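You operate a simulated robot arm through the tools that you are given. There is no shell and no other tool.

You run a simulated robot arm. Do the job below in one go: nothing can be reset, and whatever is moved stays where it is left.

Task
Pack one ladle of rice into the red tub and snap its lid on.
Fine: yellow ladle, back in its place after; lid back on the steel pot, no spill. Set down upright: yellow ladle.

It is judged by the outcome, as a careful person would: the job done as asked, and still so three seconds after it is handed in. It fails if anything else is knocked over, pushed out of place, dropped, spilled or broken. Lids that push on must go on centred and level and be pressed home; caps that screw on are set level and turned clockwise until they are tight.

Robot
A 7-joint arm with a two-finger parallel gripper, fixed in place. Base frame: the origin is at the foot of the arm, x ahead of it, y to its left, z up; the work surface is at about z = 0.8. Readings come in m, rad, newtons and seconds.
With the tool pointing down near the work surface it reaches from about 0.3 to 0.7 m from the base axis. Its first joint turns from -1.152 to 1.152 rad. Payload 1.57 kg.
Tool frame: the origin (TCP) lies between the finger pads and is the grasp point; the fingertips stand 0.03 m ahead of it; z points along the fingers, y is the line along which they close. Largest opening 0.11 m; finger width 0.024, thickness 0.012; the body of the gripper, 0.048 by 0.112 m, starts 0.078 m behind the TCP.
Orientation is told as [roll, pitch, yaw] about the base's x, y, z axes, in that order, counted from this pose: with the fingers straight down and closing along the base's y, the tool's x points along the base's -x, its y along +y and its z along -z.

Tools
- The arm moves only by the tool move_arm. Its argument "deltas" is a list of rows, each a list of 3 entries, a list of its own where there are three numbers: the shift along the base's x, y, z in m, then the turn, a rotation vector about the base's x, y, z in degrees, then the opening, from 0 (shut) to 1 (fully open). In form: [[[dx, dy, dz], [ax, ay, az], claw], ...]. A call has 1 to 20 rows; each row is the pose to reach, as a shift and turn from the pose commanded when the call began. Each row takes 0.2 s and may step no farther than 0.05 m and 0.15 rad from the row before; otherwise, or with a gripper value out of range, the whole call is refused. A pose out of reach is approached as far as the arm can. The call stops where the force on the tool passes 40 N (or 10 N more than at its start, if that is more) or the arm is blocked; 0.2 s more then pass. The fingers move at their own pace (about 0.108 m/s each) and stop on an object; they squeeze with about 39 N. The grip force told is the motor's: it shows also when the fingers shut on nothing. Time passes only in rows, and 0.2 s behind the last, so rows that repeat a pose let the fingers close. The reply holds the time, the measured pose of the TCP, the force on the tool along the base axes, the opening and the grip force, in the units named above and with some noise, with the torque about the TCP (base axes, N m) and any sound that the robot's microphone picked up.
- Cameras (640 x 400 px; columns grow to the right, rows downward): "scene" is fixed at [0.1618, -0.3899, 1.4049]; the picture's right is [0.80, -0.60, 0.00], its down [-0.34, -0.45, -0.82] and it looks along [0.50, 0.66, -0.57] (base axes); focal length 240 px, centre (320, 200). "wrist" rides on the gripper at [0.07, 0.016, -0.141] in the tool frame; the picture's right is [-0.23, 0.97, 0.00], its down [-0.86, -0.20, -0.48] and it looks along [-0.47, -0.11, 0.88] (tool axes); focal length 222 px, centre (320, 200). There is no depth. A picture from a camera that has moved, and an enlarged one, comes with that camera's place and axes in the base frame and with its lens.
- capture(camera): a new picture of that camera. The clock stands still meanwhile.
- enlarge(camera, box): a new picture of the part [left, top, right, bottom] of that camera's present view, enlarged. The clock stands still meanwhile.
- finish_job(): hands the job in; it is judged then, once.

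Places have to be worked out from the pictures, the camera data and where the tool is seen. Open the gripper and draw the arm clear of the work before you hand the job in, unless the task says otherwise.

The tools are called after "Request:" as name(argument=value, ...) on one line, values as JSON. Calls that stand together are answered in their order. move_arm: Moves the arm, as the interface text tells. Its arguments: {"type":"object","properties":{"deltas":{"type":"array","items":{"type":"array"}}},"required":["deltas"]} The other tools are called the same way: capture (camera) takes a picture; enlarge (camera, box) takes an enlarged picture of a part of a camera's view; finish_job () hands the job in.

At the start:

```text
t: 0.0
tcp_pos: [0.3422, 0.1895, 1.2963]
orientation: [-0.001, 0.0, -0.002]
force: [-0.5, -0.4, 0.7]
ft_torque: [0.0, 0.03, -0.02]
opening: 0.1099
gripper_force: 0.1
```

scene: 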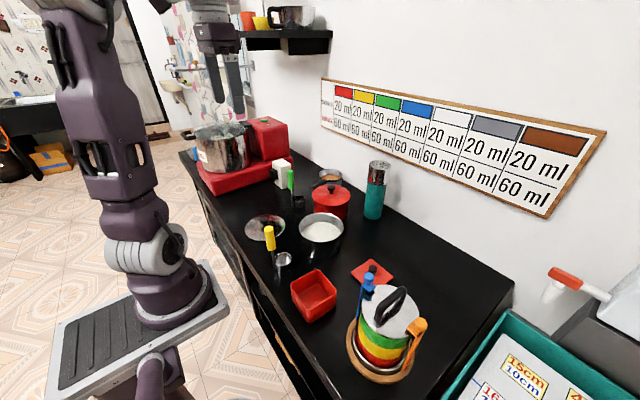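
wrist: 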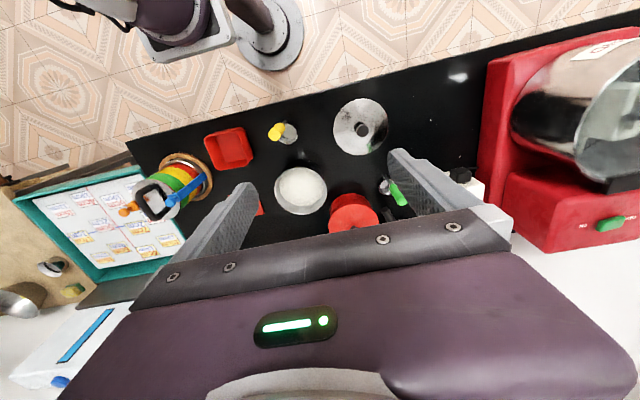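

The pictures show a yellow ladle, an open steel pot with rice, its lid lying beside it, a red tub and a red lid. I'll enlarge the views to work out where each one is.

Request:
enlarge(camera="scene", box=[220, 170, 420, 330])

Request:
enlarge(camera="wrist", box=[180, 80, 440, 242])

Request:
enlarge(camera="scene", box=[320, 240, 440, 390])

Request:
enlarge(camera="scene", box=[230, 210, 310, 280])

```text
2.50 times, centred on (320, 250) of scene
camera zoom: at [0.1618, -0.3899, 1.4049], right [0.8, -0.6, 0.0], down [-0.34, -0.45, -0.82], along [0.5, 0.66, -0.57], focal length 600 px, centre (320, 75)
```

zoom: 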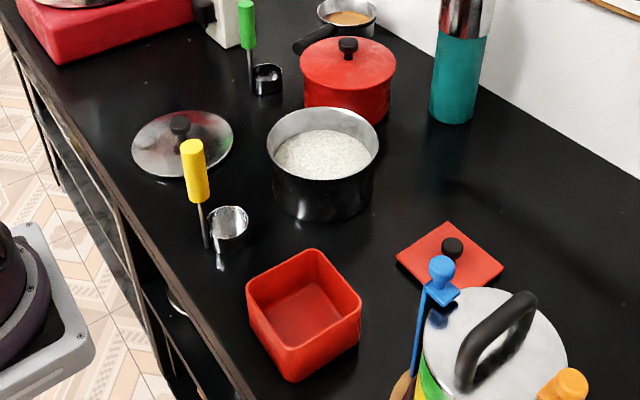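

```text
2.46 times, centred on (310, 161) of wrist
camera zoom: at [0.2725, 0.2048, 1.4394], right [0.23, 0.97, 0.0], down [0.86, -0.2, 0.48], along [0.47, -0.11, -0.88], focal length 547 px, centre (345, 296)
```

zoom: 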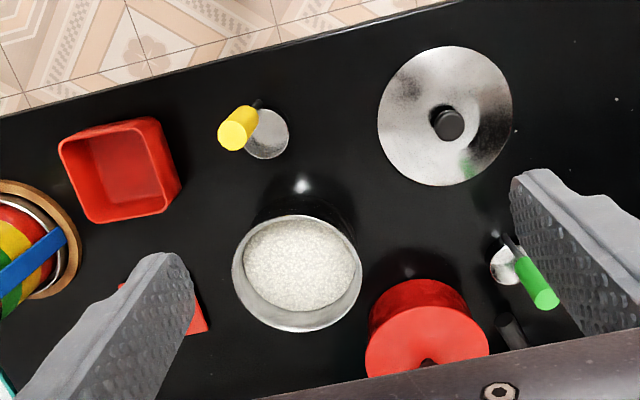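

```text
2.67 times, centred on (380, 315) of scene
camera zoom: at [0.1618, -0.3899, 1.4049], right [0.8, -0.6, 0.0], down [-0.34, -0.45, -0.82], along [0.5, 0.66, -0.57], focal length 640 px, centre (160, -107)
```

zoom: 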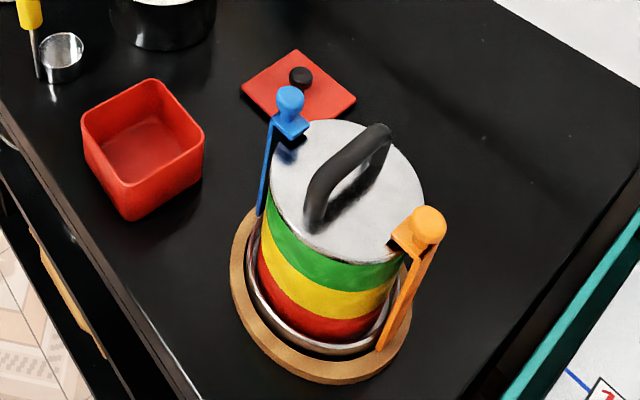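

```text
5.71 times, centred on (270, 245) of scene
camera zoom: at [0.1618, -0.3899, 1.4049], right [0.8, -0.6, 0.0], down [-0.34, -0.45, -0.82], along [0.5, 0.66, -0.57], focal length 1372 px, centre (606, -57)
```

zoom: 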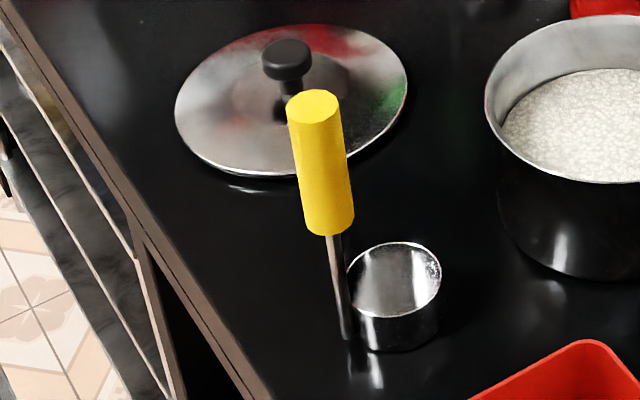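

By triangulating the two views I put the pot centre near (0.535, 0.095) with its rim at z≈0.865. The ladle handle is near (0.347, 0.093) with its top at z≈0.968, and its cup is on the +x side. Next I'll move the wrist camera over the tub and lid for a better look.

Request:
move_arm(deltas=[[[-0.005, -0.04, -0.02], [0, 0, 0], 1], [[-0.01, -0.08, -0.04], [0, 0, 0], 1], [[-0.015, -0.12, -0.06], [0, 0, 0], 1], [[-0.02, -0.16, -0.08], [0, 0, 0], 1], [[-0.02, -0.2, -0.1], [0, 0, 0], 1], [[-0.02, -0.2, -0.1], [0, 0, 0], 1]])

Request:
capture(camera="wrist")

Request:
capture(camera="scene")

```text
t: 1.4
tcp_pos: [0.322, -0.0097, 1.1976]
orientation: [0.0, -0.001, 0.0]
force: [0.2, 0.9, -0.8]
ft_torque: [0.0, -0.01, -0.02]
opening: 0.11
gripper_force: 0.1
```

```text
taken
camera wrist: at [0.2522, 0.005, 1.34], right [0.23, 0.97, 0.0], down [0.85, -0.2, 0.48], along [0.47, -0.11, -0.88], focal length 222 px, centre (320, 200)
```

wrist: 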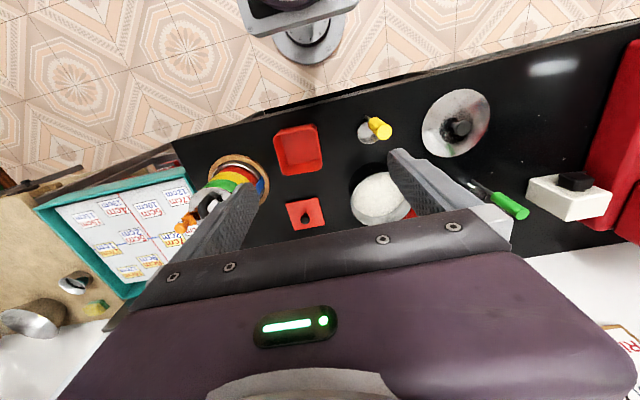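

```text
taken
```

scene: 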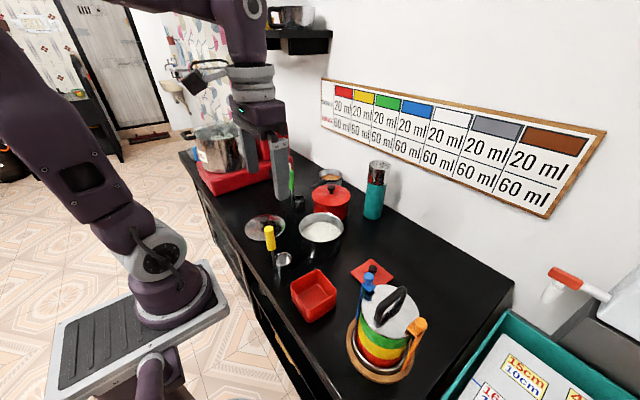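

The tub and its lid are in view. I'll enlarge them for exact corner positions.

Request:
enlarge(camera="wrist", box=[250, 100, 410, 240])

Request:
enlarge(camera="scene", box=[270, 240, 420, 330])

Request:
enlarge(camera="wrist", box=[340, 80, 500, 180])

Request:
enlarge(camera="scene", box=[320, 75, 610, 220])

```text
2.86 times, centred on (330, 170) of wrist
camera zoom: at [0.2522, 0.005, 1.34], right [0.23, 0.97, 0.0], down [0.85, -0.2, 0.48], along [0.47, -0.11, -0.88], focal length 635 px, centre (291, 286)
```

zoom: 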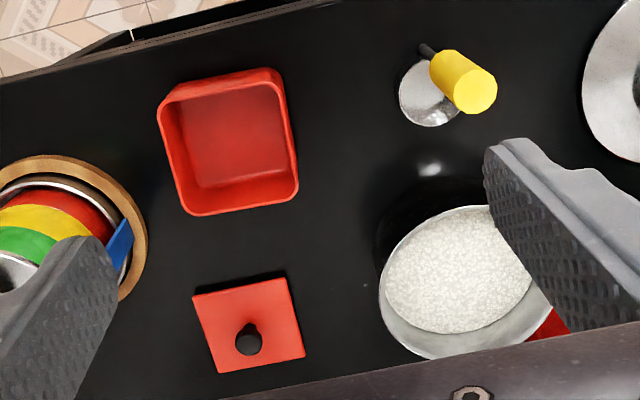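

```text
4.27 times, centred on (345, 285) of scene
camera zoom: at [0.1618, -0.3899, 1.4049], right [0.8, -0.6, 0.0], down [-0.34, -0.45, -0.82], along [0.5, 0.66, -0.57], focal length 1024 px, centre (213, -163)
```

zoom: 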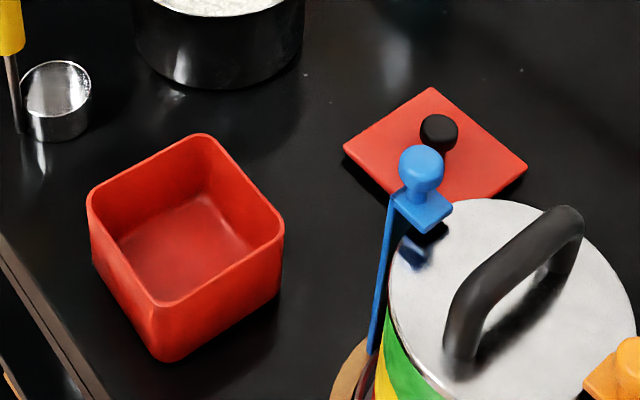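

```text
4.00 times, centred on (420, 130) of wrist
camera zoom: at [0.2522, 0.005, 1.34], right [0.23, 0.97, 0.0], down [0.85, -0.2, 0.48], along [0.47, -0.11, -0.88], focal length 888 px, centre (-80, 480)
```

zoom: 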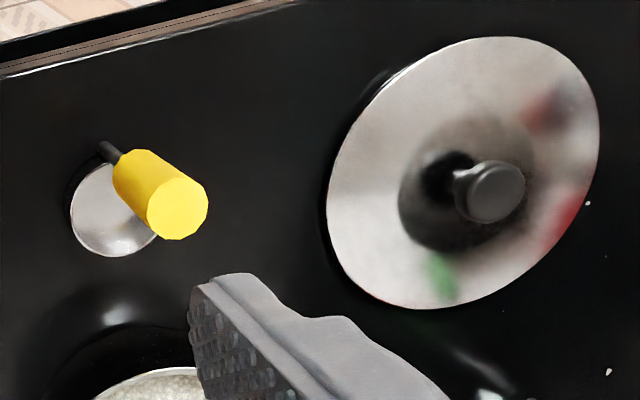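

```text
2.21 times, centred on (465, 148) of scene
camera zoom: at [0.1618, -0.3899, 1.4049], right [0.8, -0.6, 0.0], down [-0.34, -0.45, -0.82], along [0.5, 0.66, -0.57], focal length 530 px, centre (0, 316)
```

zoom: 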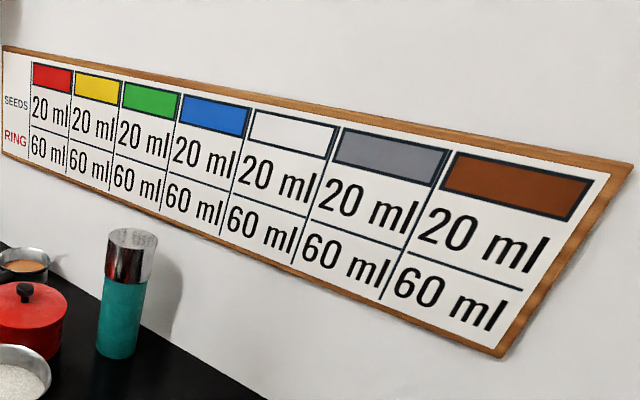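

The tub centre is near (0.376, -0.072) with its rim at z≈0.866. The red lid is near (0.574, -0.111) and the steel lid near (0.41, 0.287). Before touching anything I'll test high up whether the arm can roll far enough to tip the ladle out sideways.

Request:
move_arm(deltas=[[[0.005, 0.01, 0], [-8, 0, 0], 1], [[0.01, 0.02, 0], [-16, 0, 0], 1], [[0.015, 0.03, 0], [-24, 0, 0], 1], [[0.02, 0.04, 0], [-32, 0, 0], 1], [[0.02, 0.05, 0], [-40, 0, 0], 1], [[0.02, 0.06, 0], [-48, 0, 0], 1], [[0.02, 0.06, 0], [-56, 0, 0], 1], [[0.02, 0.06, 0], [-64, 0, 0], 1], [[0.02, 0.06, 0], [-72, 0, 0], 1], [[0.02, 0.06, 0], [-80, 0, 0], 1], [[0.02, 0.06, 0], [-88, 0, 0], 1], [[0.02, 0.06, 0], [-96, 0, 0], 1], [[0.02, 0.06, 0], [-104, 0, 0], 1], [[0.02, 0.06, 0], [-112, 0, 0], 1], [[0.02, 0.06, 0], [-120, 0, 0], 1], [[0.02, 0.06, 0], [-120, 0, 0], 1]])

Request:
capture(camera="scene")

```text
t: 4.8
tcp_pos: [0.3421, 0.0498, 1.1977]
orientation: [-2.097, 0.0, -0.001]
force: [0.4, -1.1, -0.7]
ft_torque: [0.0, 0.0, 0.0]
opening: 0.11
gripper_force: 0.0
```

```text
taken
```

scene: 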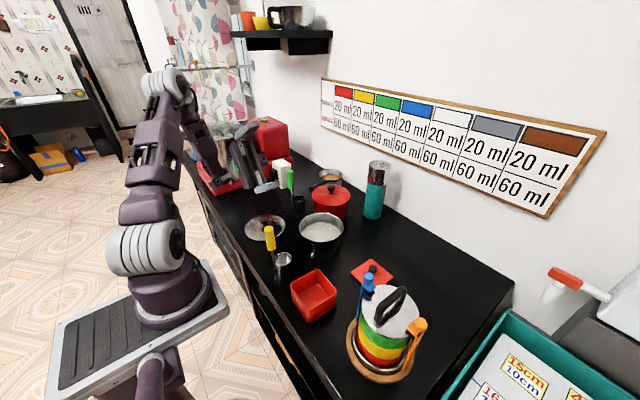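

The arm reached a -120° roll without trouble, so sideways tipping works. A better grip has the fingers closing along x and the gripper leaning to -y, because then the wrist stays high during the tip. I'll unroll, then test that pose.

Request:
move_arm(deltas=[[[0, 0, 0], [8, 0, 0], 1], [[0, 0, 0], [16, 0, 0], 1], [[0, 0, 0], [24, 0, 0], 1], [[0, 0, 0], [32, 0, 0], 1], [[0, 0, 0], [40, 0, 0], 1], [[0, 0, 0], [48, 0, 0], 1], [[0, 0, 0], [56, 0, 0], 1], [[0, 0, 0], [64, 0, 0], 1], [[0, 0, 0], [72, 0, 0], 1], [[0, 0, 0], [80, 0, 0], 1], [[0, 0, 0], [88, 0, 0], 1], [[0, 0, 0], [96, 0, 0], 1], [[0, 0, 0], [104, 0, 0], 1], [[0, 0, 0], [112, 0, 0], 1], [[0, 0, 0], [120, 0, 0], 1], [[0, 0, 0], [120, 0, 0], 1]])

Request:
move_arm(deltas=[[[0, 0, 0], [0, 0, 8], 1], [[0, 0, 0], [0, 0, 16], 1], [[0, 0, 0], [0, 0, 24], 1], [[0, 0, 0], [0, 0, 32], 1], [[0, 0, 0], [0, 0, 40], 1], [[0, 0, 0], [0, 0, 48], 1], [[0, 0, 0], [0, 0, 56], 1], [[0, 0, 0], [0, 0, 64], 1], [[0, 0, 0], [0, 0, 72], 1], [[0, 0, 0], [0, 0, 80], 1], [[0, 0, 0], [0, 0, 88], 1], [[0, 0, 0], [0, 0, 90], 1]])

Request:
move_arm(deltas=[[[0, 0, 0], [8, 0, 0], 1], [[0, 0, 0], [16, 0, 0], 1], [[0, 0, 0], [24, 0, 0], 1], [[0, 0, 0], [32, 0, 0], 1], [[0, 0, 0], [40, 0, 0], 1], [[0, 0, 0], [40, 0, 0], 1]])

Request:
capture(camera="scene")

Request:
capture(camera="wrist")

```text
t: 8.2
tcp_pos: [0.3421, 0.0485, 1.1963]
orientation: [0.004, 0.0, 0.0]
force: [-0.6, -0.1, -0.3]
ft_torque: [-0.01, 0.04, -0.01]
opening: 0.1101
gripper_force: 0.0
```

```text
t: 10.8
tcp_pos: [0.3421, 0.0493, 1.1964]
orientation: [0.001, -0.001, 1.572]
force: [-0.2, -0.1, -0.1]
ft_torque: [0.01, -0.01, -0.02]
opening: 0.11
gripper_force: 0.0
```

```text
t: 12.2
tcp_pos: [0.3421, 0.0484, 1.1987]
orientation: [0.0, -0.699, 1.57]
force: [0.6, 0.4, 0.5]
ft_torque: [0.05, 0.0, 0.01]
opening: 0.1101
gripper_force: 0.0
```

```text
taken
```

scene: 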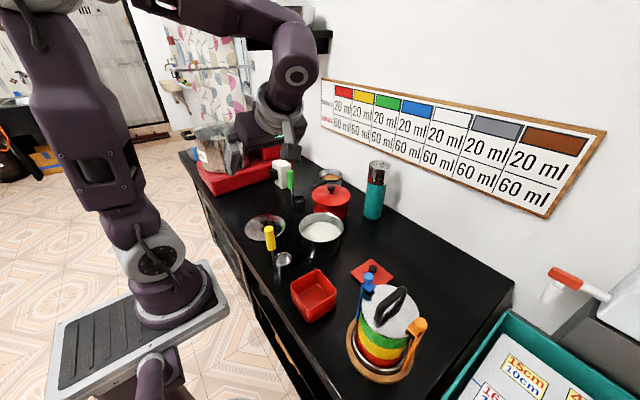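

```text
taken
camera wrist: at [0.3255, -0.0958, 1.2618], right [-0.97, 0.17, 0.15], down [0.2, 0.35, 0.92], along [0.11, 0.92, -0.37], focal length 222 px, centre (320, 200)
```

wrist: 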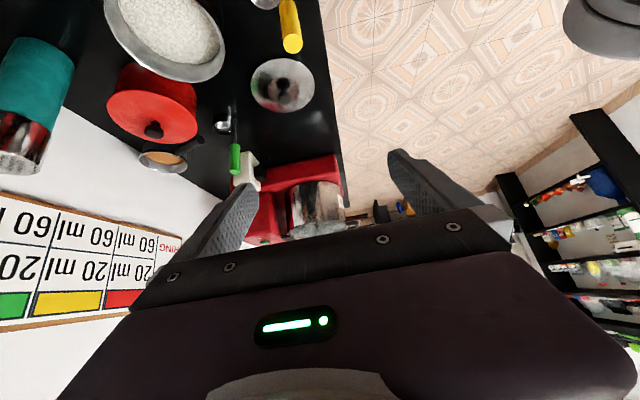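

The +40° lean is reachable. Next I'll test the whole tip swing, +40° to -80°, at this yaw while still high up.

Request:
move_arm(deltas=[[[0, 0, 0], [-8, 0, 0], 1], [[0, 0, 0], [-16, 0, 0], 1], [[0, 0, -0.02], [-24, 0, 0], 1], [[0, 0, -0.04], [-32, 0, 0], 1], [[0, 0, -0.06], [-40, 0, 0], 1], [[0, 0, -0.08], [-48, 0, 0], 1], [[0, 0, -0.1], [-56, 0, 0], 1], [[0, 0, -0.12], [-64, 0, 0], 1], [[0, 0, -0.14], [-72, 0, 0], 1], [[0, 0, -0.14], [-80, 0, 0], 1], [[0, 0, -0.14], [-88, 0, 0], 1], [[0, 0, -0.14], [-96, 0, 0], 1], [[0, 0, -0.14], [-104, 0, 0], 1], [[0, 0, -0.14], [-112, 0, 0], 1], [[0, 0, -0.14], [-120, 0, 0], 1], [[0, 0, -0.14], [-120, 0, 0], 1]])

Request:
capture(camera="scene")

Request:
capture(camera="wrist")

```text
t: 15.6
tcp_pos: [0.342, 0.0484, 1.057]
orientation: [-0.002, 1.398, 1.569]
force: [0.3, -0.2, -0.7]
ft_torque: [0.03, 0.02, 0.0]
opening: 0.1099
gripper_force: 0.0
```

```text
taken
```

scene: 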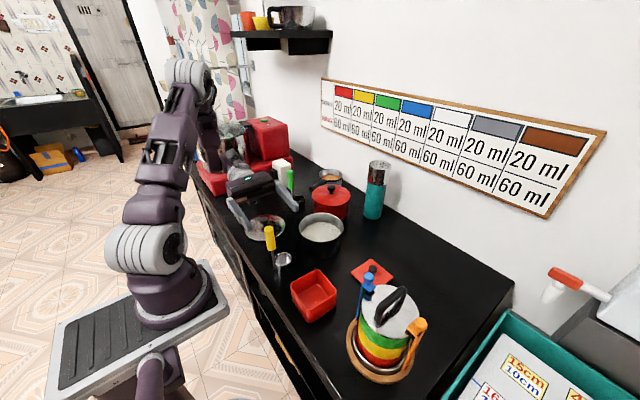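

```text
taken
camera wrist: at [0.3258, 0.1761, 1.1509], right [-0.97, 0.04, -0.22], down [0.2, 0.62, -0.76], along [0.11, -0.78, -0.61], focal length 222 px, centre (320, 200)
```

wrist: 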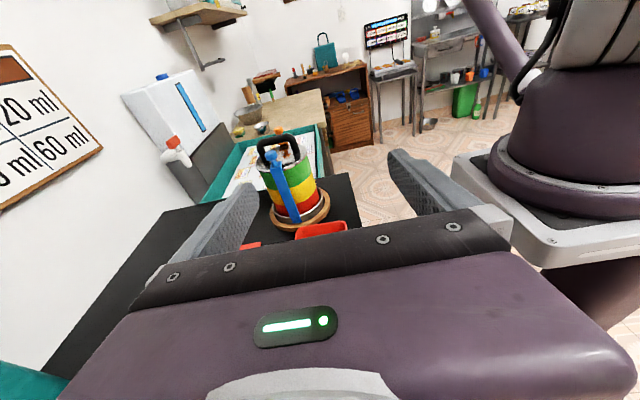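

The swing is clear all the way. Now I'll roll back to a +35° lean and go to the pre-grasp point beside the yellow handle.

Request:
move_arm(deltas=[[[0, 0, 0.02], [8, 0, 0], 1], [[0, 0, 0.04], [16, 0, 0], 1], [[0, 0, 0.06], [24, 0, 0], 1], [[0, 0, 0.08], [32, 0, 0], 1], [[0, 0, 0.1], [40, 0, 0], 1], [[0, 0, 0.1], [48, 0, 0], 1], [[0, 0, 0.1], [56, 0, 0], 1], [[0, 0, 0.1], [64, 0, 0], 1], [[0, 0, 0.1], [72, 0, 0], 1], [[0, 0, 0.1], [80, 0, 0], 1], [[0, 0, 0.1], [88, 0, 0], 1], [[0, 0, 0.1], [96, 0, 0], 1], [[0, 0, 0.1], [104, 0, 0], 1], [[0, 0, 0.1], [112, 0, 0], 1], [[0, 0, 0.1], [115, 0, 0], 1], [[0.005, -0.01, 0.06], [115, 0, 0], 1], [[0.01, -0.028, 0.02], [115, 0, 0], 1], [[0.01, -0.028, -0.024], [115, 0, 0], 1], [[0.01, -0.028, -0.024], [115, 0, 0], 1]])

Request:
capture(camera="scene")

Request:
capture(camera="wrist")

```text
t: 19.6
tcp_pos: [0.3508, 0.0217, 1.0312]
orientation: [0.0, -0.611, 1.57]
force: [-0.8, 0.5, -0.3]
ft_torque: [0.01, -0.03, 0.0]
opening: 0.11
gripper_force: 0.0
```

```text
taken
```

scene: 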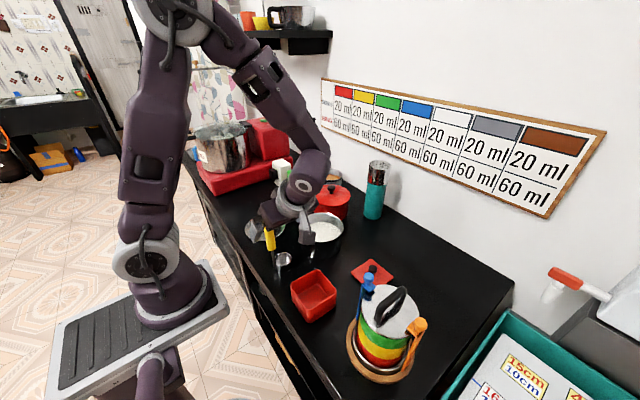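

```text
taken
camera wrist: at [0.3338, -0.1172, 1.1077], right [-0.97, 0.19, 0.13], down [0.2, 0.43, 0.88], along [0.11, 0.89, -0.45], focal length 222 px, centre (320, 200)
```

wrist: 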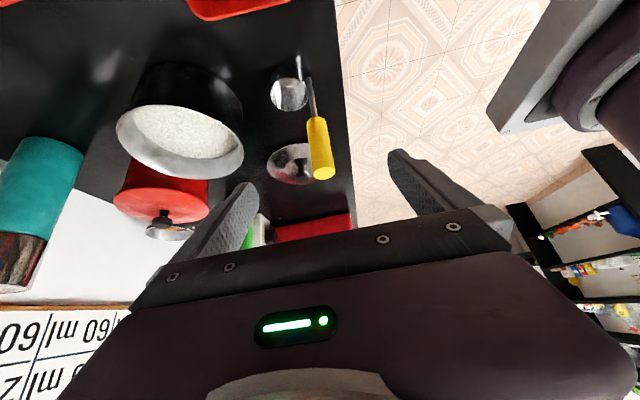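

The handle is centred between the open fingers. I'll advance along the tool axis to about z=0.932 and check before closing.

Request:
move_arm(deltas=[[[0, 0.0175, -0.0248], [0, 0, 0], 1], [[0, 0.035, -0.0495], [0, 0, 0], 1], [[0.001, 0.0525, -0.0743], [0, 0, 0], 1], [[0.001, 0.0698, -0.099], [0, 0, 0], 1], [[0.001, 0.0698, -0.099], [0, 0, 0], 1]])

Request:
enlarge(camera="scene", box=[230, 180, 330, 280])

Request:
capture(camera="wrist")

```text
t: 20.8
tcp_pos: [0.3522, 0.0906, 0.9341]
orientation: [0.0, -0.611, 1.57]
force: [0.1, -0.3, -0.3]
ft_torque: [0.0, -0.03, 0.01]
opening: 0.1098
gripper_force: 0.1
```

```text
4.00 times, centred on (280, 230) of scene
camera zoom: at [0.1619, -0.3899, 1.4049], right [0.8, -0.6, 0.0], down [-0.34, -0.45, -0.82], along [0.5, 0.66, -0.57], focal length 960 px, centre (480, 80)
```

zoom: 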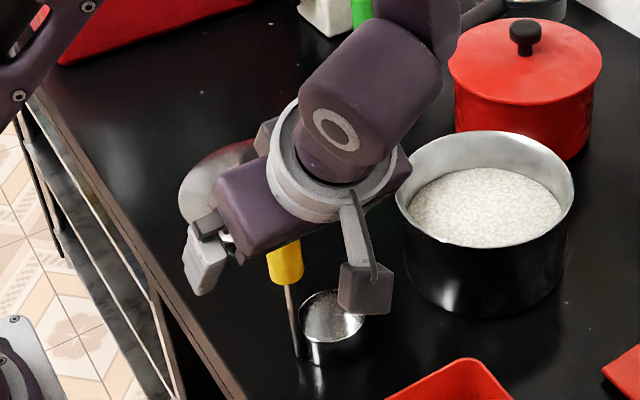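

```text
taken
camera wrist: at [0.3363, -0.0477, 1.0099], right [-0.97, 0.19, 0.13], down [0.2, 0.43, 0.88], along [0.11, 0.89, -0.45], focal length 222 px, centre (320, 200)
```

wrist: 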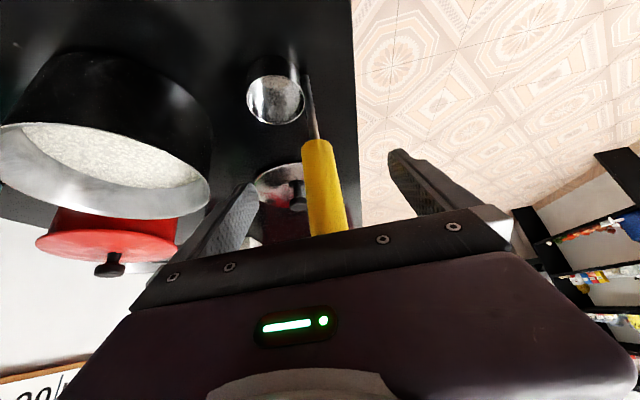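

The handle sits centred between the pads. I'll close the gripper on it.

Request:
move_arm(deltas=[[[0, 0, 0], [0, 0, 0], 0.4], [[0, 0, 0], [0, 0, 0], 0.25], [[0, 0, 0], [0, 0, 0], 0], [[0, 0, 0], [0, 0, 0], 0], [[0, 0, 0], [0, 0, 0], 0]])

Request:
enlarge(camera="scene", box=[230, 180, 330, 280])

Request:
capture(camera="wrist")

```text
t: 22.0
tcp_pos: [0.3524, 0.0912, 0.9341]
orientation: [0.0, -0.611, 1.572]
force: [-0.7, 0.9, 0.5]
ft_torque: [0.05, 0.2, 0.09]
opening: 0.0235
gripper_force: 35.8
```

```text
4.00 times, centred on (280, 230) of scene
camera zoom: at [0.1618, -0.3899, 1.4049], right [0.8, -0.6, 0.0], down [-0.34, -0.45, -0.82], along [0.5, 0.66, -0.57], focal length 960 px, centre (480, 80)
```

zoom: 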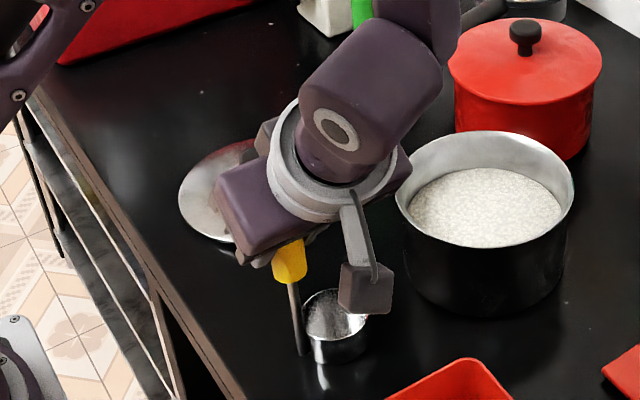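

```text
taken
camera wrist: at [0.3365, -0.048, 1.0101], right [-0.97, 0.19, 0.13], down [0.2, 0.43, 0.88], along [0.11, 0.89, -0.45], focal length 222 px, centre (320, 200)
```

wrist: 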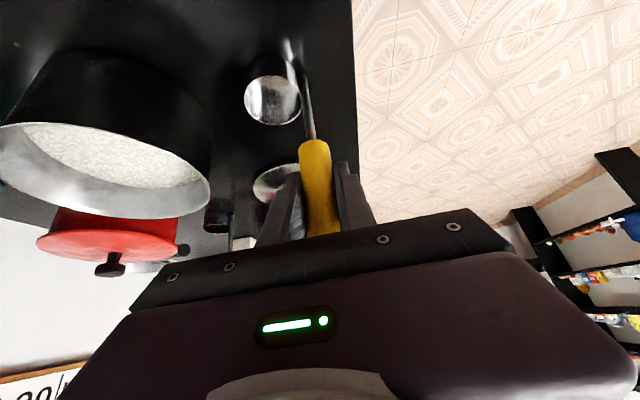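

The handle is held, with an opening of 23.5 mm. I'll lift the ladle straight up, then check the pot's centre again from the wrist view.

Request:
move_arm(deltas=[[[0, 0, 0.01], [0, 0, 0], 0], [[0, 0, 0.03], [0, 0, 0], 0], [[0, 0, 0.06], [0, 0, 0], 0], [[0, 0, 0.09], [0, 0, 0], 0], [[0, 0, 0.12], [0, 0, 0], 0], [[0, 0, 0.13], [0, 0, 0], 0], [[0, 0, 0.13], [0, 0, 0], 0]])

Request:
capture(camera="wrist")

Request:
enlarge(camera="scene", box=[230, 160, 370, 260])

```text
t: 23.6
tcp_pos: [0.3537, 0.0916, 1.0652]
orientation: [-0.001, -0.612, 1.573]
force: [-0.8, 0.0, -0.7]
ft_torque: [-0.03, 0.14, 0.04]
opening: 0.0235
gripper_force: 35.5
```

```text
taken
camera wrist: at [0.3369, -0.0463, 1.1412], right [-0.97, 0.19, 0.13], down [0.2, 0.43, 0.88], along [0.11, 0.89, -0.45], focal length 222 px, centre (320, 200)
```

wrist: 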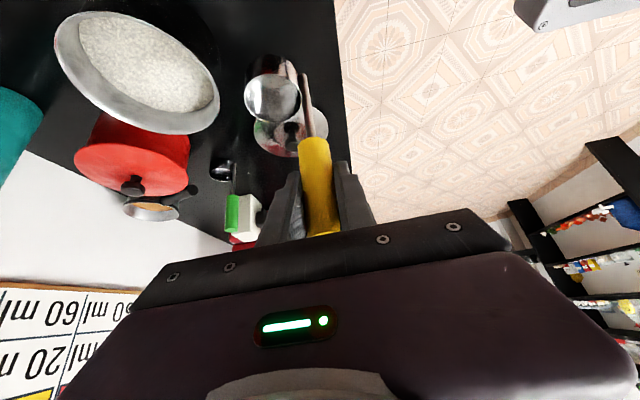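

```text
4.00 times, centred on (300, 210) of scene
camera zoom: at [0.1619, -0.3899, 1.4049], right [0.8, -0.6, 0.0], down [-0.34, -0.45, -0.82], along [0.5, 0.66, -0.57], focal length 960 px, centre (400, 160)
```

zoom: 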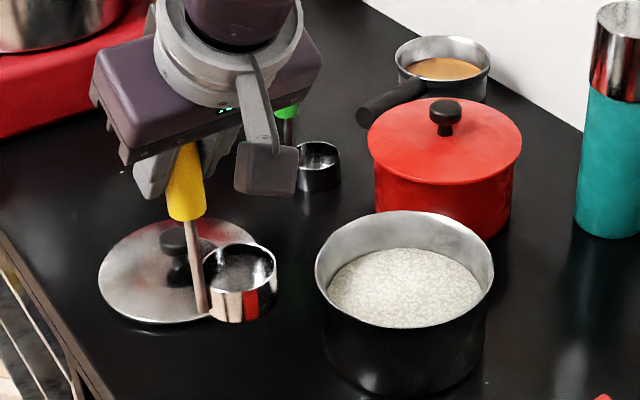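

The ladle is up and the pot centre works out to about (0.537, 0.094), with the rice surface near z≈0.844. I'll carry the ladle over the pot, tilting it 45° with the mouth toward +y, and stay above the rim to check.

Request:
move_arm(deltas=[[[0.025, 0.011, 0], [-5, 0, 0], 0], [[0.05, 0.022, 0], [-10, 0, 0], 0], [[0.075, 0.033, -0.01], [-16, 0, 0], 0], [[0.1, 0.044, -0.02], [-23, 0, 0], 0], [[0.125, 0.055, -0.035], [-30, 0, 0], 0], [[0.15, 0.066, -0.04], [-38, 0, 0], 0], [[0.15, 0.066, -0.049], [-45, 0, 0], 0], [[0.15, 0.066, -0.049], [-45, 0, 0], 0]])

Request:
capture(camera="wrist")

Request:
enlarge(camera="scene", box=[250, 160, 390, 260])

```text
t: 25.4
tcp_pos: [0.503, 0.1571, 1.0137]
orientation: [0.0, 0.177, 1.571]
force: [-0.5, -0.3, -0.3]
ft_torque: [0.07, 0.17, -0.11]
opening: 0.0235
gripper_force: 35.6
```

```text
taken
camera wrist: at [0.4869, 0.1125, 1.1665], right [-0.97, 0.22, -0.04], down [0.2, 0.93, 0.32], along [0.11, 0.3, -0.95], focal length 222 px, centre (320, 200)
```

wrist: 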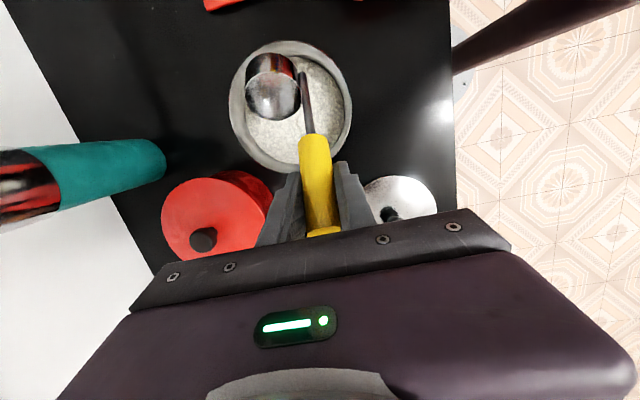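

```text
4.00 times, centred on (320, 210) of scene
camera zoom: at [0.1619, -0.3899, 1.4049], right [0.8, -0.6, 0.0], down [-0.34, -0.45, -0.82], along [0.5, 0.66, -0.57], focal length 960 px, centre (320, 160)
```

zoom: 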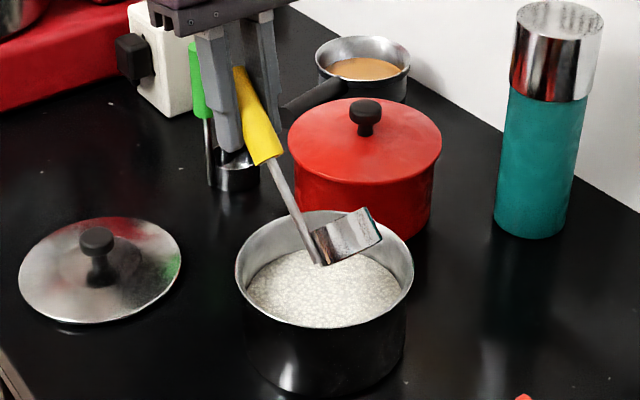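

The tilted cup is over the pot, near the -y side of the rice. I'll lower it slowly into the rice while watching the force.

Request:
move_arm(deltas=[[[0, 0, -0.02], [0, 0, 0], 0], [[0, 0, -0.04], [0, 0, 0], 0], [[0, 0, -0.055], [0, 0, 0], 0], [[0, 0, -0.065], [0, 0, 0], 0], [[0, 0, -0.07], [0, 0, 0], 0], [[0, 0, -0.07], [0, 0, 0], 0]])

Request:
enlarge(camera="scene", box=[270, 170, 370, 270])

Request:
enlarge(camera="wrist", box=[200, 20, 380, 200])

```text
t: 26.8
tcp_pos: [0.5026, 0.1563, 0.9439]
orientation: [-0.001, 0.175, 1.569]
force: [-0.3, -0.1, 0.5]
ft_torque: [0.05, 0.1, -0.09]
opening: 0.0236
gripper_force: 35.4
```

```text
4.00 times, centred on (320, 220) of scene
camera zoom: at [0.1619, -0.3899, 1.4049], right [0.8, -0.6, 0.0], down [-0.34, -0.45, -0.82], along [0.5, 0.66, -0.57], focal length 960 px, centre (320, 120)
```

zoom: 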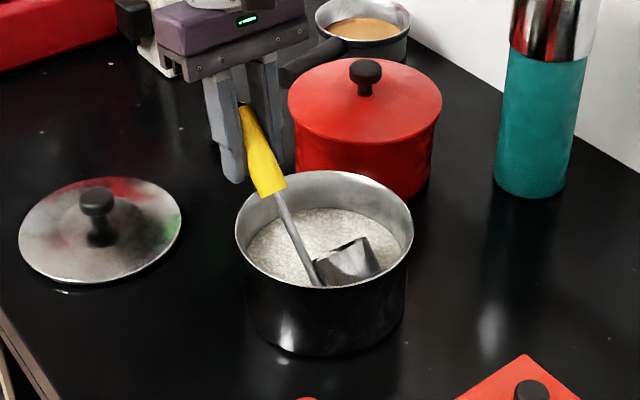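

```text
2.22 times, centred on (290, 110) of wrist
camera zoom: at [0.487, 0.111, 1.0968], right [-0.97, 0.22, -0.04], down [0.2, 0.93, 0.32], along [0.11, 0.31, -0.95], focal length 494 px, centre (387, 400)
```

zoom: 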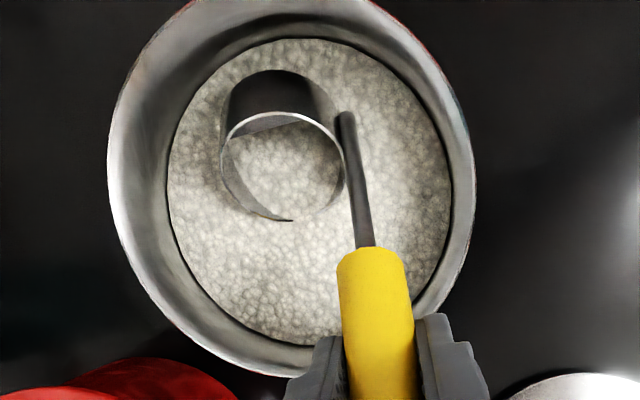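

The cup is entering the rice with almost no resistance. I'll go deeper, then sweep toward +y while levelling the cup beneath the surface.

Request:
move_arm(deltas=[[[0, 0, -0.007], [0, 0, 0], 0], [[0, 0, -0.013], [0, 0, 0], 0], [[0, 0, -0.02], [0, 0, 0], 0], [[0, -0.0036, -0.0132], [7, 0, 0], 0], [[0, -0.0078, -0.0078], [14, 0, 0], 0], [[0, -0.013, -0.0039], [21, 0, 0], 0], [[0, -0.0209, -0.0007], [28, 0, 0], 0], [[0, -0.0303, 0.0018], [35, 0, 0], 0], [[0, -0.042, 0.0024], [42, 0, 0], 0], [[0, -0.0484, 0.0026], [45, 0, 0], 0], [[0, -0.0484, 0.0026], [45, 0, 0], 0]])

Request:
enlarge(camera="scene", box=[270, 170, 370, 270])

Request:
capture(camera="wrist")

```text
t: 29.2
tcp_pos: [0.5023, 0.1089, 0.9481]
orientation: [-0.001, -0.613, 1.57]
force: [-0.3, 0.3, -1.4]
ft_torque: [0.0, 0.01, -0.01]
opening: 0.0232
gripper_force: 35.3
```

```text
4.00 times, centred on (320, 220) of scene
camera zoom: at [0.1619, -0.3899, 1.4049], right [0.8, -0.6, 0.0], down [-0.34, -0.45, -0.82], along [0.5, 0.66, -0.57], focal length 960 px, centre (320, 120)
```

zoom: 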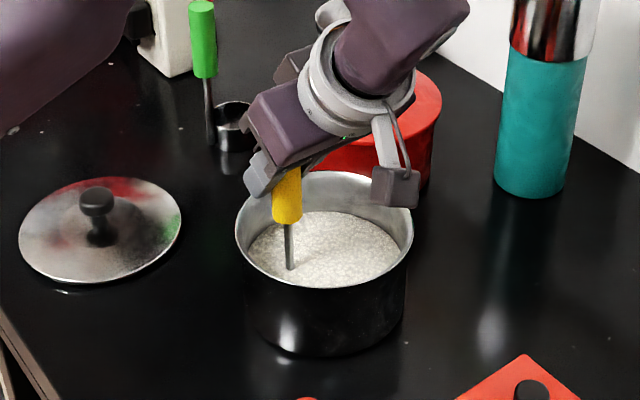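

```text
taken
camera wrist: at [0.487, -0.03, 1.0245], right [-0.97, 0.19, 0.13], down [0.2, 0.43, 0.88], along [0.11, 0.89, -0.45], focal length 222 px, centre (320, 200)
```

wrist: 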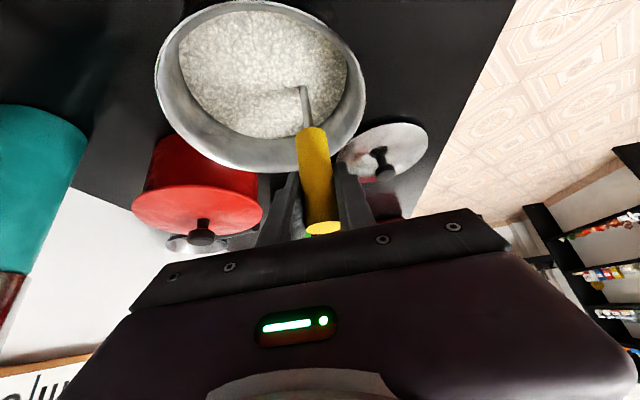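

The cup is level and fully under the rice, and the pot hasn't moved. I'll lift it straight up, slowly.

Request:
move_arm(deltas=[[[0, 0, 0.006], [0, 0, 0], 0], [[0, 0, 0.014], [0, 0, 0], 0], [[0, 0, 0.022], [0, 0, 0], 0], [[0, 0, 0.03], [0, 0, 0], 0], [[0, 0, 0.04], [0, 0, 0], 0], [[0, 0, 0.05], [0, 0, 0], 0], [[0, 0, 0.06], [0, 0, 0], 0], [[0, 0, 0.07], [0, 0, 0], 0], [[0, 0, 0.08], [0, 0, 0], 0], [[0, 0, 0.08], [0, 0, 0], 0]])

Request:
enlarge(camera="scene", box=[270, 170, 370, 270])

Request:
capture(camera="wrist")

```text
t: 31.4
tcp_pos: [0.5039, 0.1091, 1.0291]
orientation: [-0.001, -0.611, 1.571]
force: [0.3, 0.2, -0.9]
ft_torque: [0.03, 0.0, -0.02]
opening: 0.0233
gripper_force: 35.6
```

```text
4.00 times, centred on (320, 220) of scene
camera zoom: at [0.1619, -0.3899, 1.4049], right [0.8, -0.6, 0.0], down [-0.34, -0.45, -0.82], along [0.5, 0.66, -0.57], focal length 960 px, centre (320, 120)
```

zoom: 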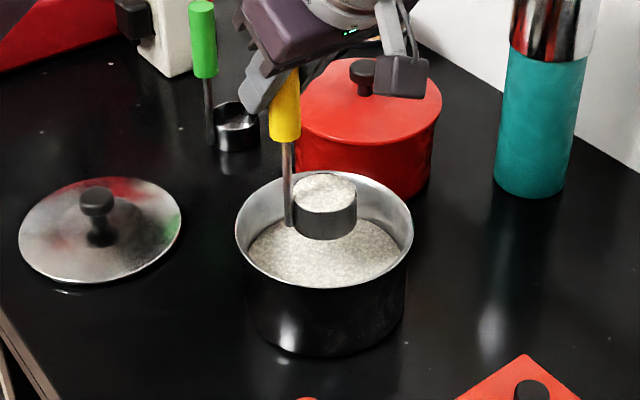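

```text
taken
camera wrist: at [0.487, -0.0296, 1.1053], right [-0.97, 0.19, 0.13], down [0.2, 0.43, 0.88], along [0.11, 0.89, -0.45], focal length 222 px, centre (320, 200)
```

wrist: 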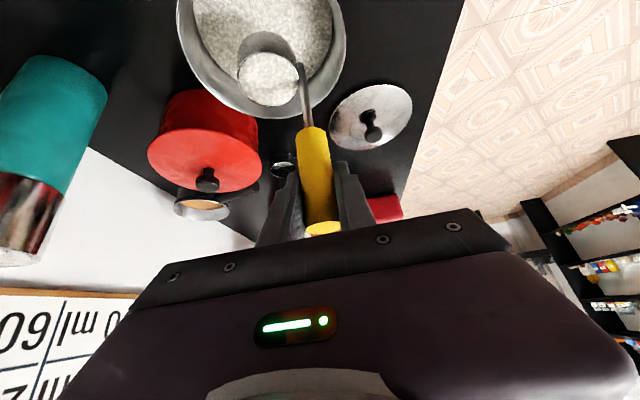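

The cup came up full. I'll zoom in to see how far it's heaped before carrying it.

Request:
enlarge(camera="scene", box=[300, 205, 340, 235])

Request:
enlarge(camera="wrist", box=[220, 20, 320, 120])

```text
13.33 times, centred on (320, 220) of scene
camera zoom: at [0.1619, -0.3899, 1.4049], right [0.8, -0.6, 0.0], down [-0.34, -0.45, -0.82], along [0.5, 0.66, -0.57], focal length 3200 px, centre (320, -67)
```

zoom: 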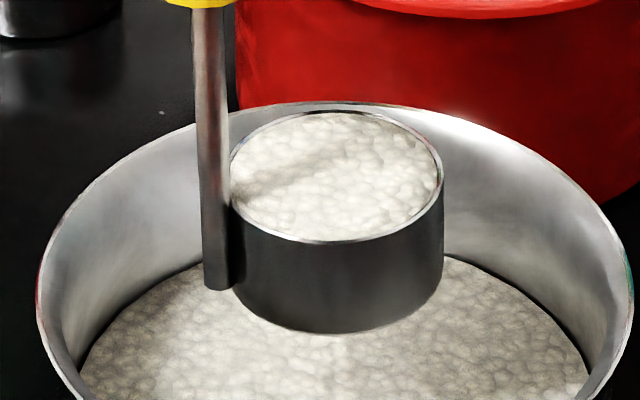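

```text
4.00 times, centred on (270, 70) of wrist
camera zoom: at [0.487, -0.0296, 1.1053], right [-0.97, 0.19, 0.13], down [0.2, 0.43, 0.88], along [0.11, 0.89, -0.45], focal length 888 px, centre (520, 720)
```

zoom: 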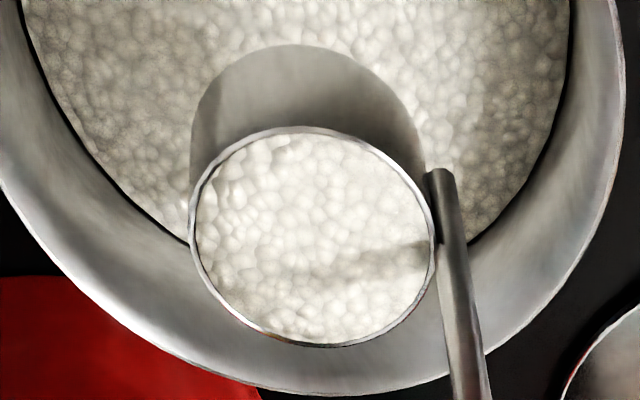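

The cup is level full with no overhang. I'll raise it a little more and carry it slowly, kept level, to beside the tub.

Request:
move_arm(deltas=[[[0, 0, 0.01], [0, 0, 0], 0], [[0, 0, 0.022], [0, 0, 0], 0], [[-0.003, -0.004, 0.03], [0, 0, 0], 0], [[-0.008, -0.011, 0.03], [0, 0, 0], 0], [[-0.016, -0.022, 0.03], [0, 0, 0], 0], [[-0.026, -0.035, 0.03], [0, 0, 0], 0], [[-0.037, -0.05, 0.03], [0, 0, 0], 0], [[-0.048, -0.066, 0.03], [0, 0, 0], 0], [[-0.06, -0.081, 0.03], [0, 0, 0], 0], [[-0.071, -0.096, 0.03], [0, 0, 0], 0], [[-0.082, -0.112, 0.03], [0, 0, 0], 0], [[-0.093, -0.127, 0.03], [0, 0, 0], 0], [[-0.105, -0.142, 0.03], [0, 0, 0], 0], [[-0.116, -0.158, 0.03], [0, 0, 0], 0], [[-0.127, -0.173, 0.03], [0, 0, 0], 0], [[-0.138, -0.188, 0.03], [0, 0, 0], 0], [[-0.148, -0.201, 0.03], [0, 0, 0], 0], [[-0.156, -0.212, 0.03], [0, 0, 0], 0], [[-0.161, -0.219, 0.03], [0, 0, 0], 0], [[-0.161, -0.219, 0.03], [0, 0, 0], 0]])

Request:
capture(camera="wrist")

Request:
enlarge(camera="scene", box=[260, 200, 420, 320])

```text
t: 35.6
tcp_pos: [0.3411, -0.1105, 1.0584]
orientation: [-0.001, -0.61, 1.573]
force: [-0.5, 0.6, -0.8]
ft_torque: [0.03, 0.02, 0.0]
opening: 0.0233
gripper_force: 36.1
```

```text
taken
camera wrist: at [0.3254, -0.2491, 1.1351], right [-0.97, 0.19, 0.13], down [0.2, 0.43, 0.88], along [0.11, 0.89, -0.45], focal length 222 px, centre (320, 200)
```

wrist: 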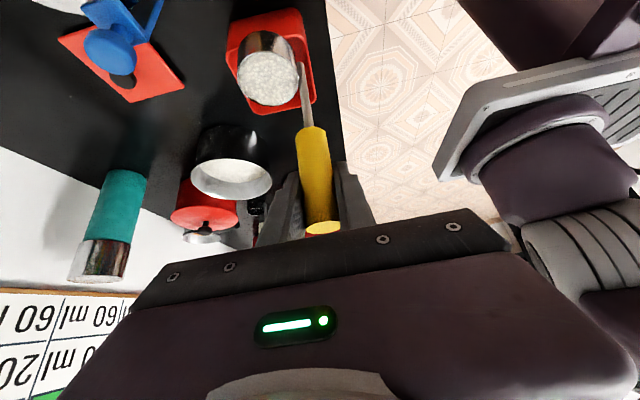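

```text
3.33 times, centred on (340, 260) of scene
camera zoom: at [0.1619, -0.3899, 1.4048], right [0.8, -0.6, 0.0], down [-0.34, -0.45, -0.82], along [0.5, 0.66, -0.57], focal length 800 px, centre (253, 0)
```

zoom: 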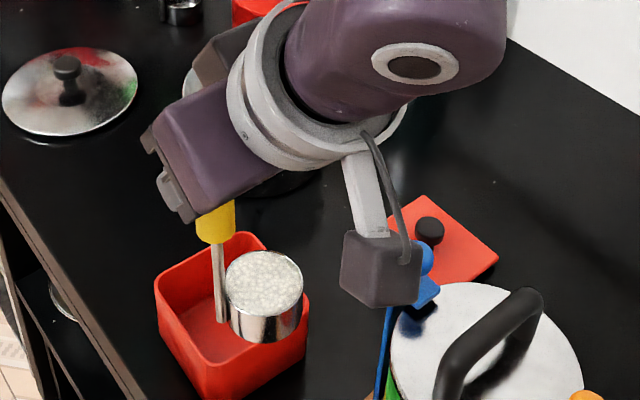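

The cup is level above the tub, whose centre from this view is about (0.380, -0.075). I'll lower it, then start tipping slowly about the +y lip, which stays over the tub.

Request:
move_arm(deltas=[[[0.002, 0, -0.012], [0, 0, 0], 0], [[0.004, 0, -0.026], [0, 0, 0], 0], [[0.004, 0, -0.036], [0, 0, 0], 0], [[0.004, 0, -0.039], [0, 0, 0], 0], [[0.004, 0.0096, -0.0372], [-5, 0, 0], 0], [[0.004, 0.0193, -0.0364], [-10, 0, 0], 0], [[0.004, 0.0291, -0.0362], [-15, 0, 0], 0], [[0.004, 0.0388, -0.037], [-20, 0, 0], 0], [[0.004, 0.0484, -0.0386], [-25, 0, 0], 0], [[0.004, 0.0578, -0.0411], [-30, 0, 0], 0], [[0.004, 0.067, -0.0444], [-35, 0, 0], 0], [[0.004, 0.0759, -0.0484], [-40, 0, 0], 0], [[0.004, 0.0759, -0.0484], [-40, 0, 0], 0]])

Request:
enlarge(camera="scene", box=[260, 220, 380, 330])

Request:
capture(camera="wrist")

```text
t: 38.4
tcp_pos: [0.3451, -0.0344, 1.0099]
orientation: [0.0, 0.087, 1.57]
force: [0.0, 0.6, -2.2]
ft_torque: [0.08, 0.03, -0.02]
opening: 0.0232
gripper_force: 35.9
```

```text
3.64 times, centred on (320, 275) of scene
camera zoom: at [0.1619, -0.3899, 1.4049], right [0.8, -0.6, 0.0], down [-0.34, -0.45, -0.82], along [0.5, 0.66, -0.57], focal length 873 px, centre (320, -73)
```

zoom: 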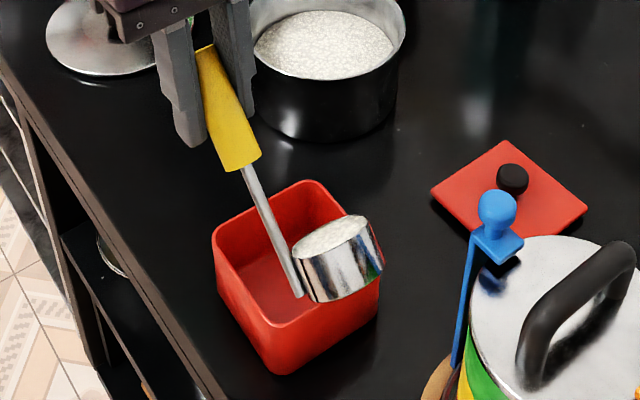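

```text
taken
camera wrist: at [0.3294, -0.0922, 1.1577], right [-0.97, 0.23, -0.02], down [0.2, 0.89, 0.4], along [0.11, 0.39, -0.92], focal length 222 px, centre (320, 200)
```

wrist: 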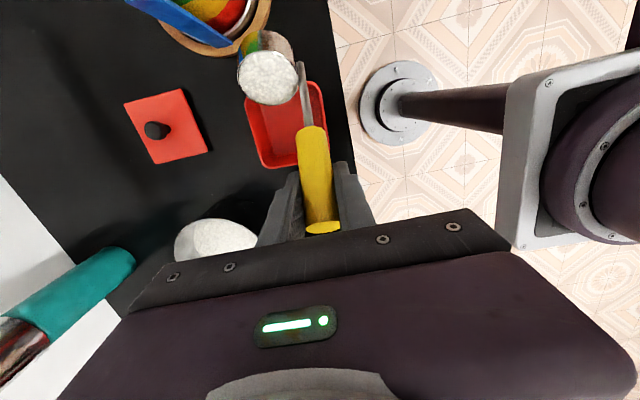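

At 40° the rice is still in the cup, and the lip is over the tub. I'll keep tipping slowly to 70°.

Request:
move_arm(deltas=[[[0, 0.0085, -0.0048], [-5, 0, 0], 0], [[0, 0.0165, -0.0103], [-10, 0, 0], 0], [[0, 0.0241, -0.0166], [-15, 0, 0], 0], [[0, 0.031, -0.0234], [-20, 0, 0], 0], [[0, 0.0373, -0.0308], [-25, 0, 0], 0], [[0, 0.0429, -0.0388], [-30, 0, 0], 0], [[0, 0.0429, -0.0388], [-30, 0, 0], 0]])

Request:
enlarge(camera="scene", box=[260, 220, 380, 330])

Request:
capture(camera="wrist")

```text
t: 40.0
tcp_pos: [0.3459, 0.0093, 0.9706]
orientation: [0.001, 0.612, 1.571]
force: [-0.3, -0.2, -0.6]
ft_torque: [0.05, 0.01, 0.01]
opening: 0.0229
gripper_force: 35.8
```

```text
3.64 times, centred on (320, 275) of scene
camera zoom: at [0.1619, -0.3899, 1.4049], right [0.8, -0.6, 0.0], down [-0.34, -0.45, -0.82], along [0.5, 0.66, -0.57], focal length 873 px, centre (320, -73)
```

zoom: 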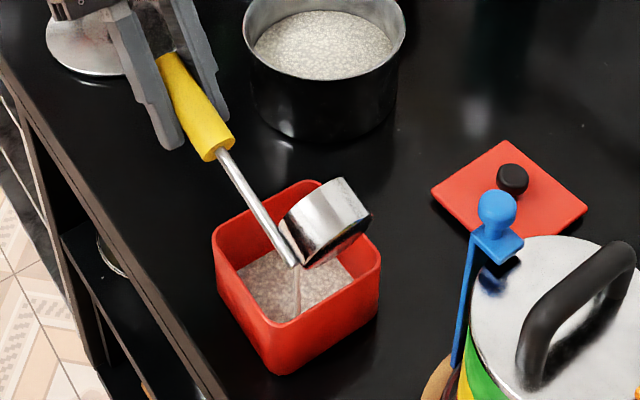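

```text
taken
camera wrist: at [0.3296, 0.0329, 1.1273], right [-0.97, 0.19, -0.13], down [0.2, 0.97, -0.1], along [0.11, -0.12, -0.99], focal length 222 px, centre (320, 200)
```

wrist: 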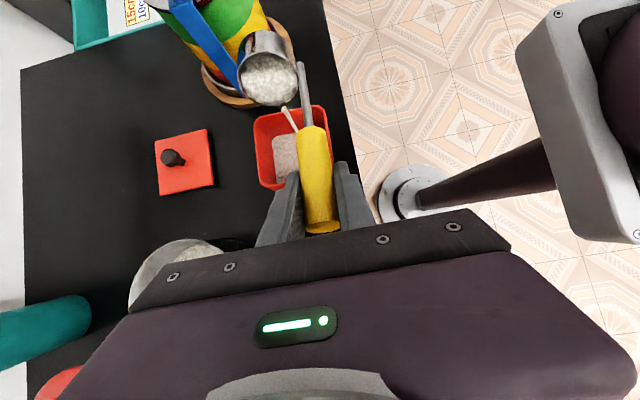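

Rice is streaming into the tub, inside its walls. I'll tip on to 110° and let the cup empty.

Request:
move_arm(deltas=[[[0, 0.0, 0], [0, 0, 0], 0], [[0, 0.005, -0.0085], [-5, 0, 0], 0], [[0, 0.0092, -0.0173], [-10, 0, 0], 0], [[0, 0.0126, -0.0264], [-15, 0, 0], 0], [[0, 0.0152, -0.0358], [-20, 0, 0], 0], [[0, 0.017, -0.0454], [-25, 0, 0], 0], [[0, 0.0178, -0.0551], [-30, 0, 0], 0], [[0, 0.018, -0.0649], [-35, 0, 0], 0], [[0, 0.0172, -0.0746], [-40, 0, 0], 0], [[0, 0.0172, -0.0746], [-40, 0, 0], 0], [[0, 0.0172, -0.0746], [-40, 0, 0], 0], [[0, 0.0172, -0.0746], [-40, 0, 0], 0]])

Request:
enlarge(camera="scene", box=[260, 220, 380, 330])

Request:
capture(camera="wrist")

```text
t: 42.6
tcp_pos: [0.3456, 0.0253, 0.8961]
orientation: [0.001, 1.308, 1.571]
force: [-0.3, -1.1, -0.8]
ft_torque: [0.08, 0.01, 0.03]
opening: 0.0232
gripper_force: 35.9
```

```text
3.64 times, centred on (320, 275) of scene
camera zoom: at [0.1619, -0.3899, 1.4049], right [0.8, -0.6, 0.0], down [-0.34, -0.45, -0.82], along [0.5, 0.66, -0.57], focal length 873 px, centre (320, -73)
```

zoom: 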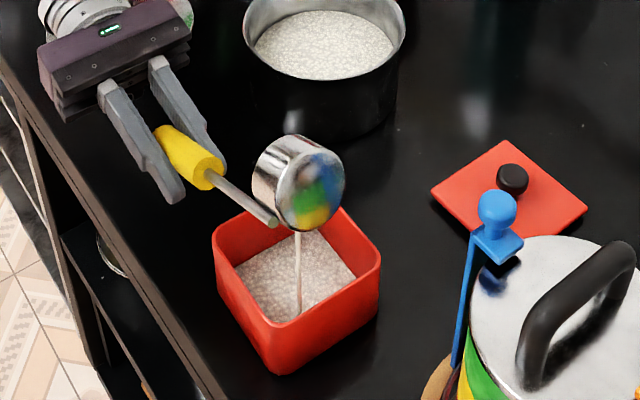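

```text
taken
camera wrist: at [0.3294, 0.1435, 1.0006], right [-0.97, 0.06, -0.22], down [0.2, 0.68, -0.7], along [0.11, -0.73, -0.68], focal length 222 px, centre (320, 200)
```

wrist: 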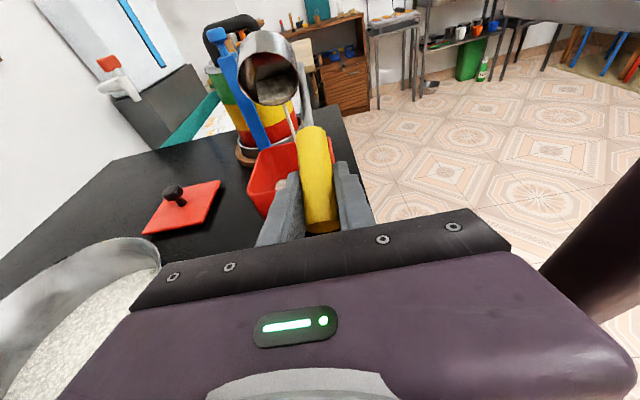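

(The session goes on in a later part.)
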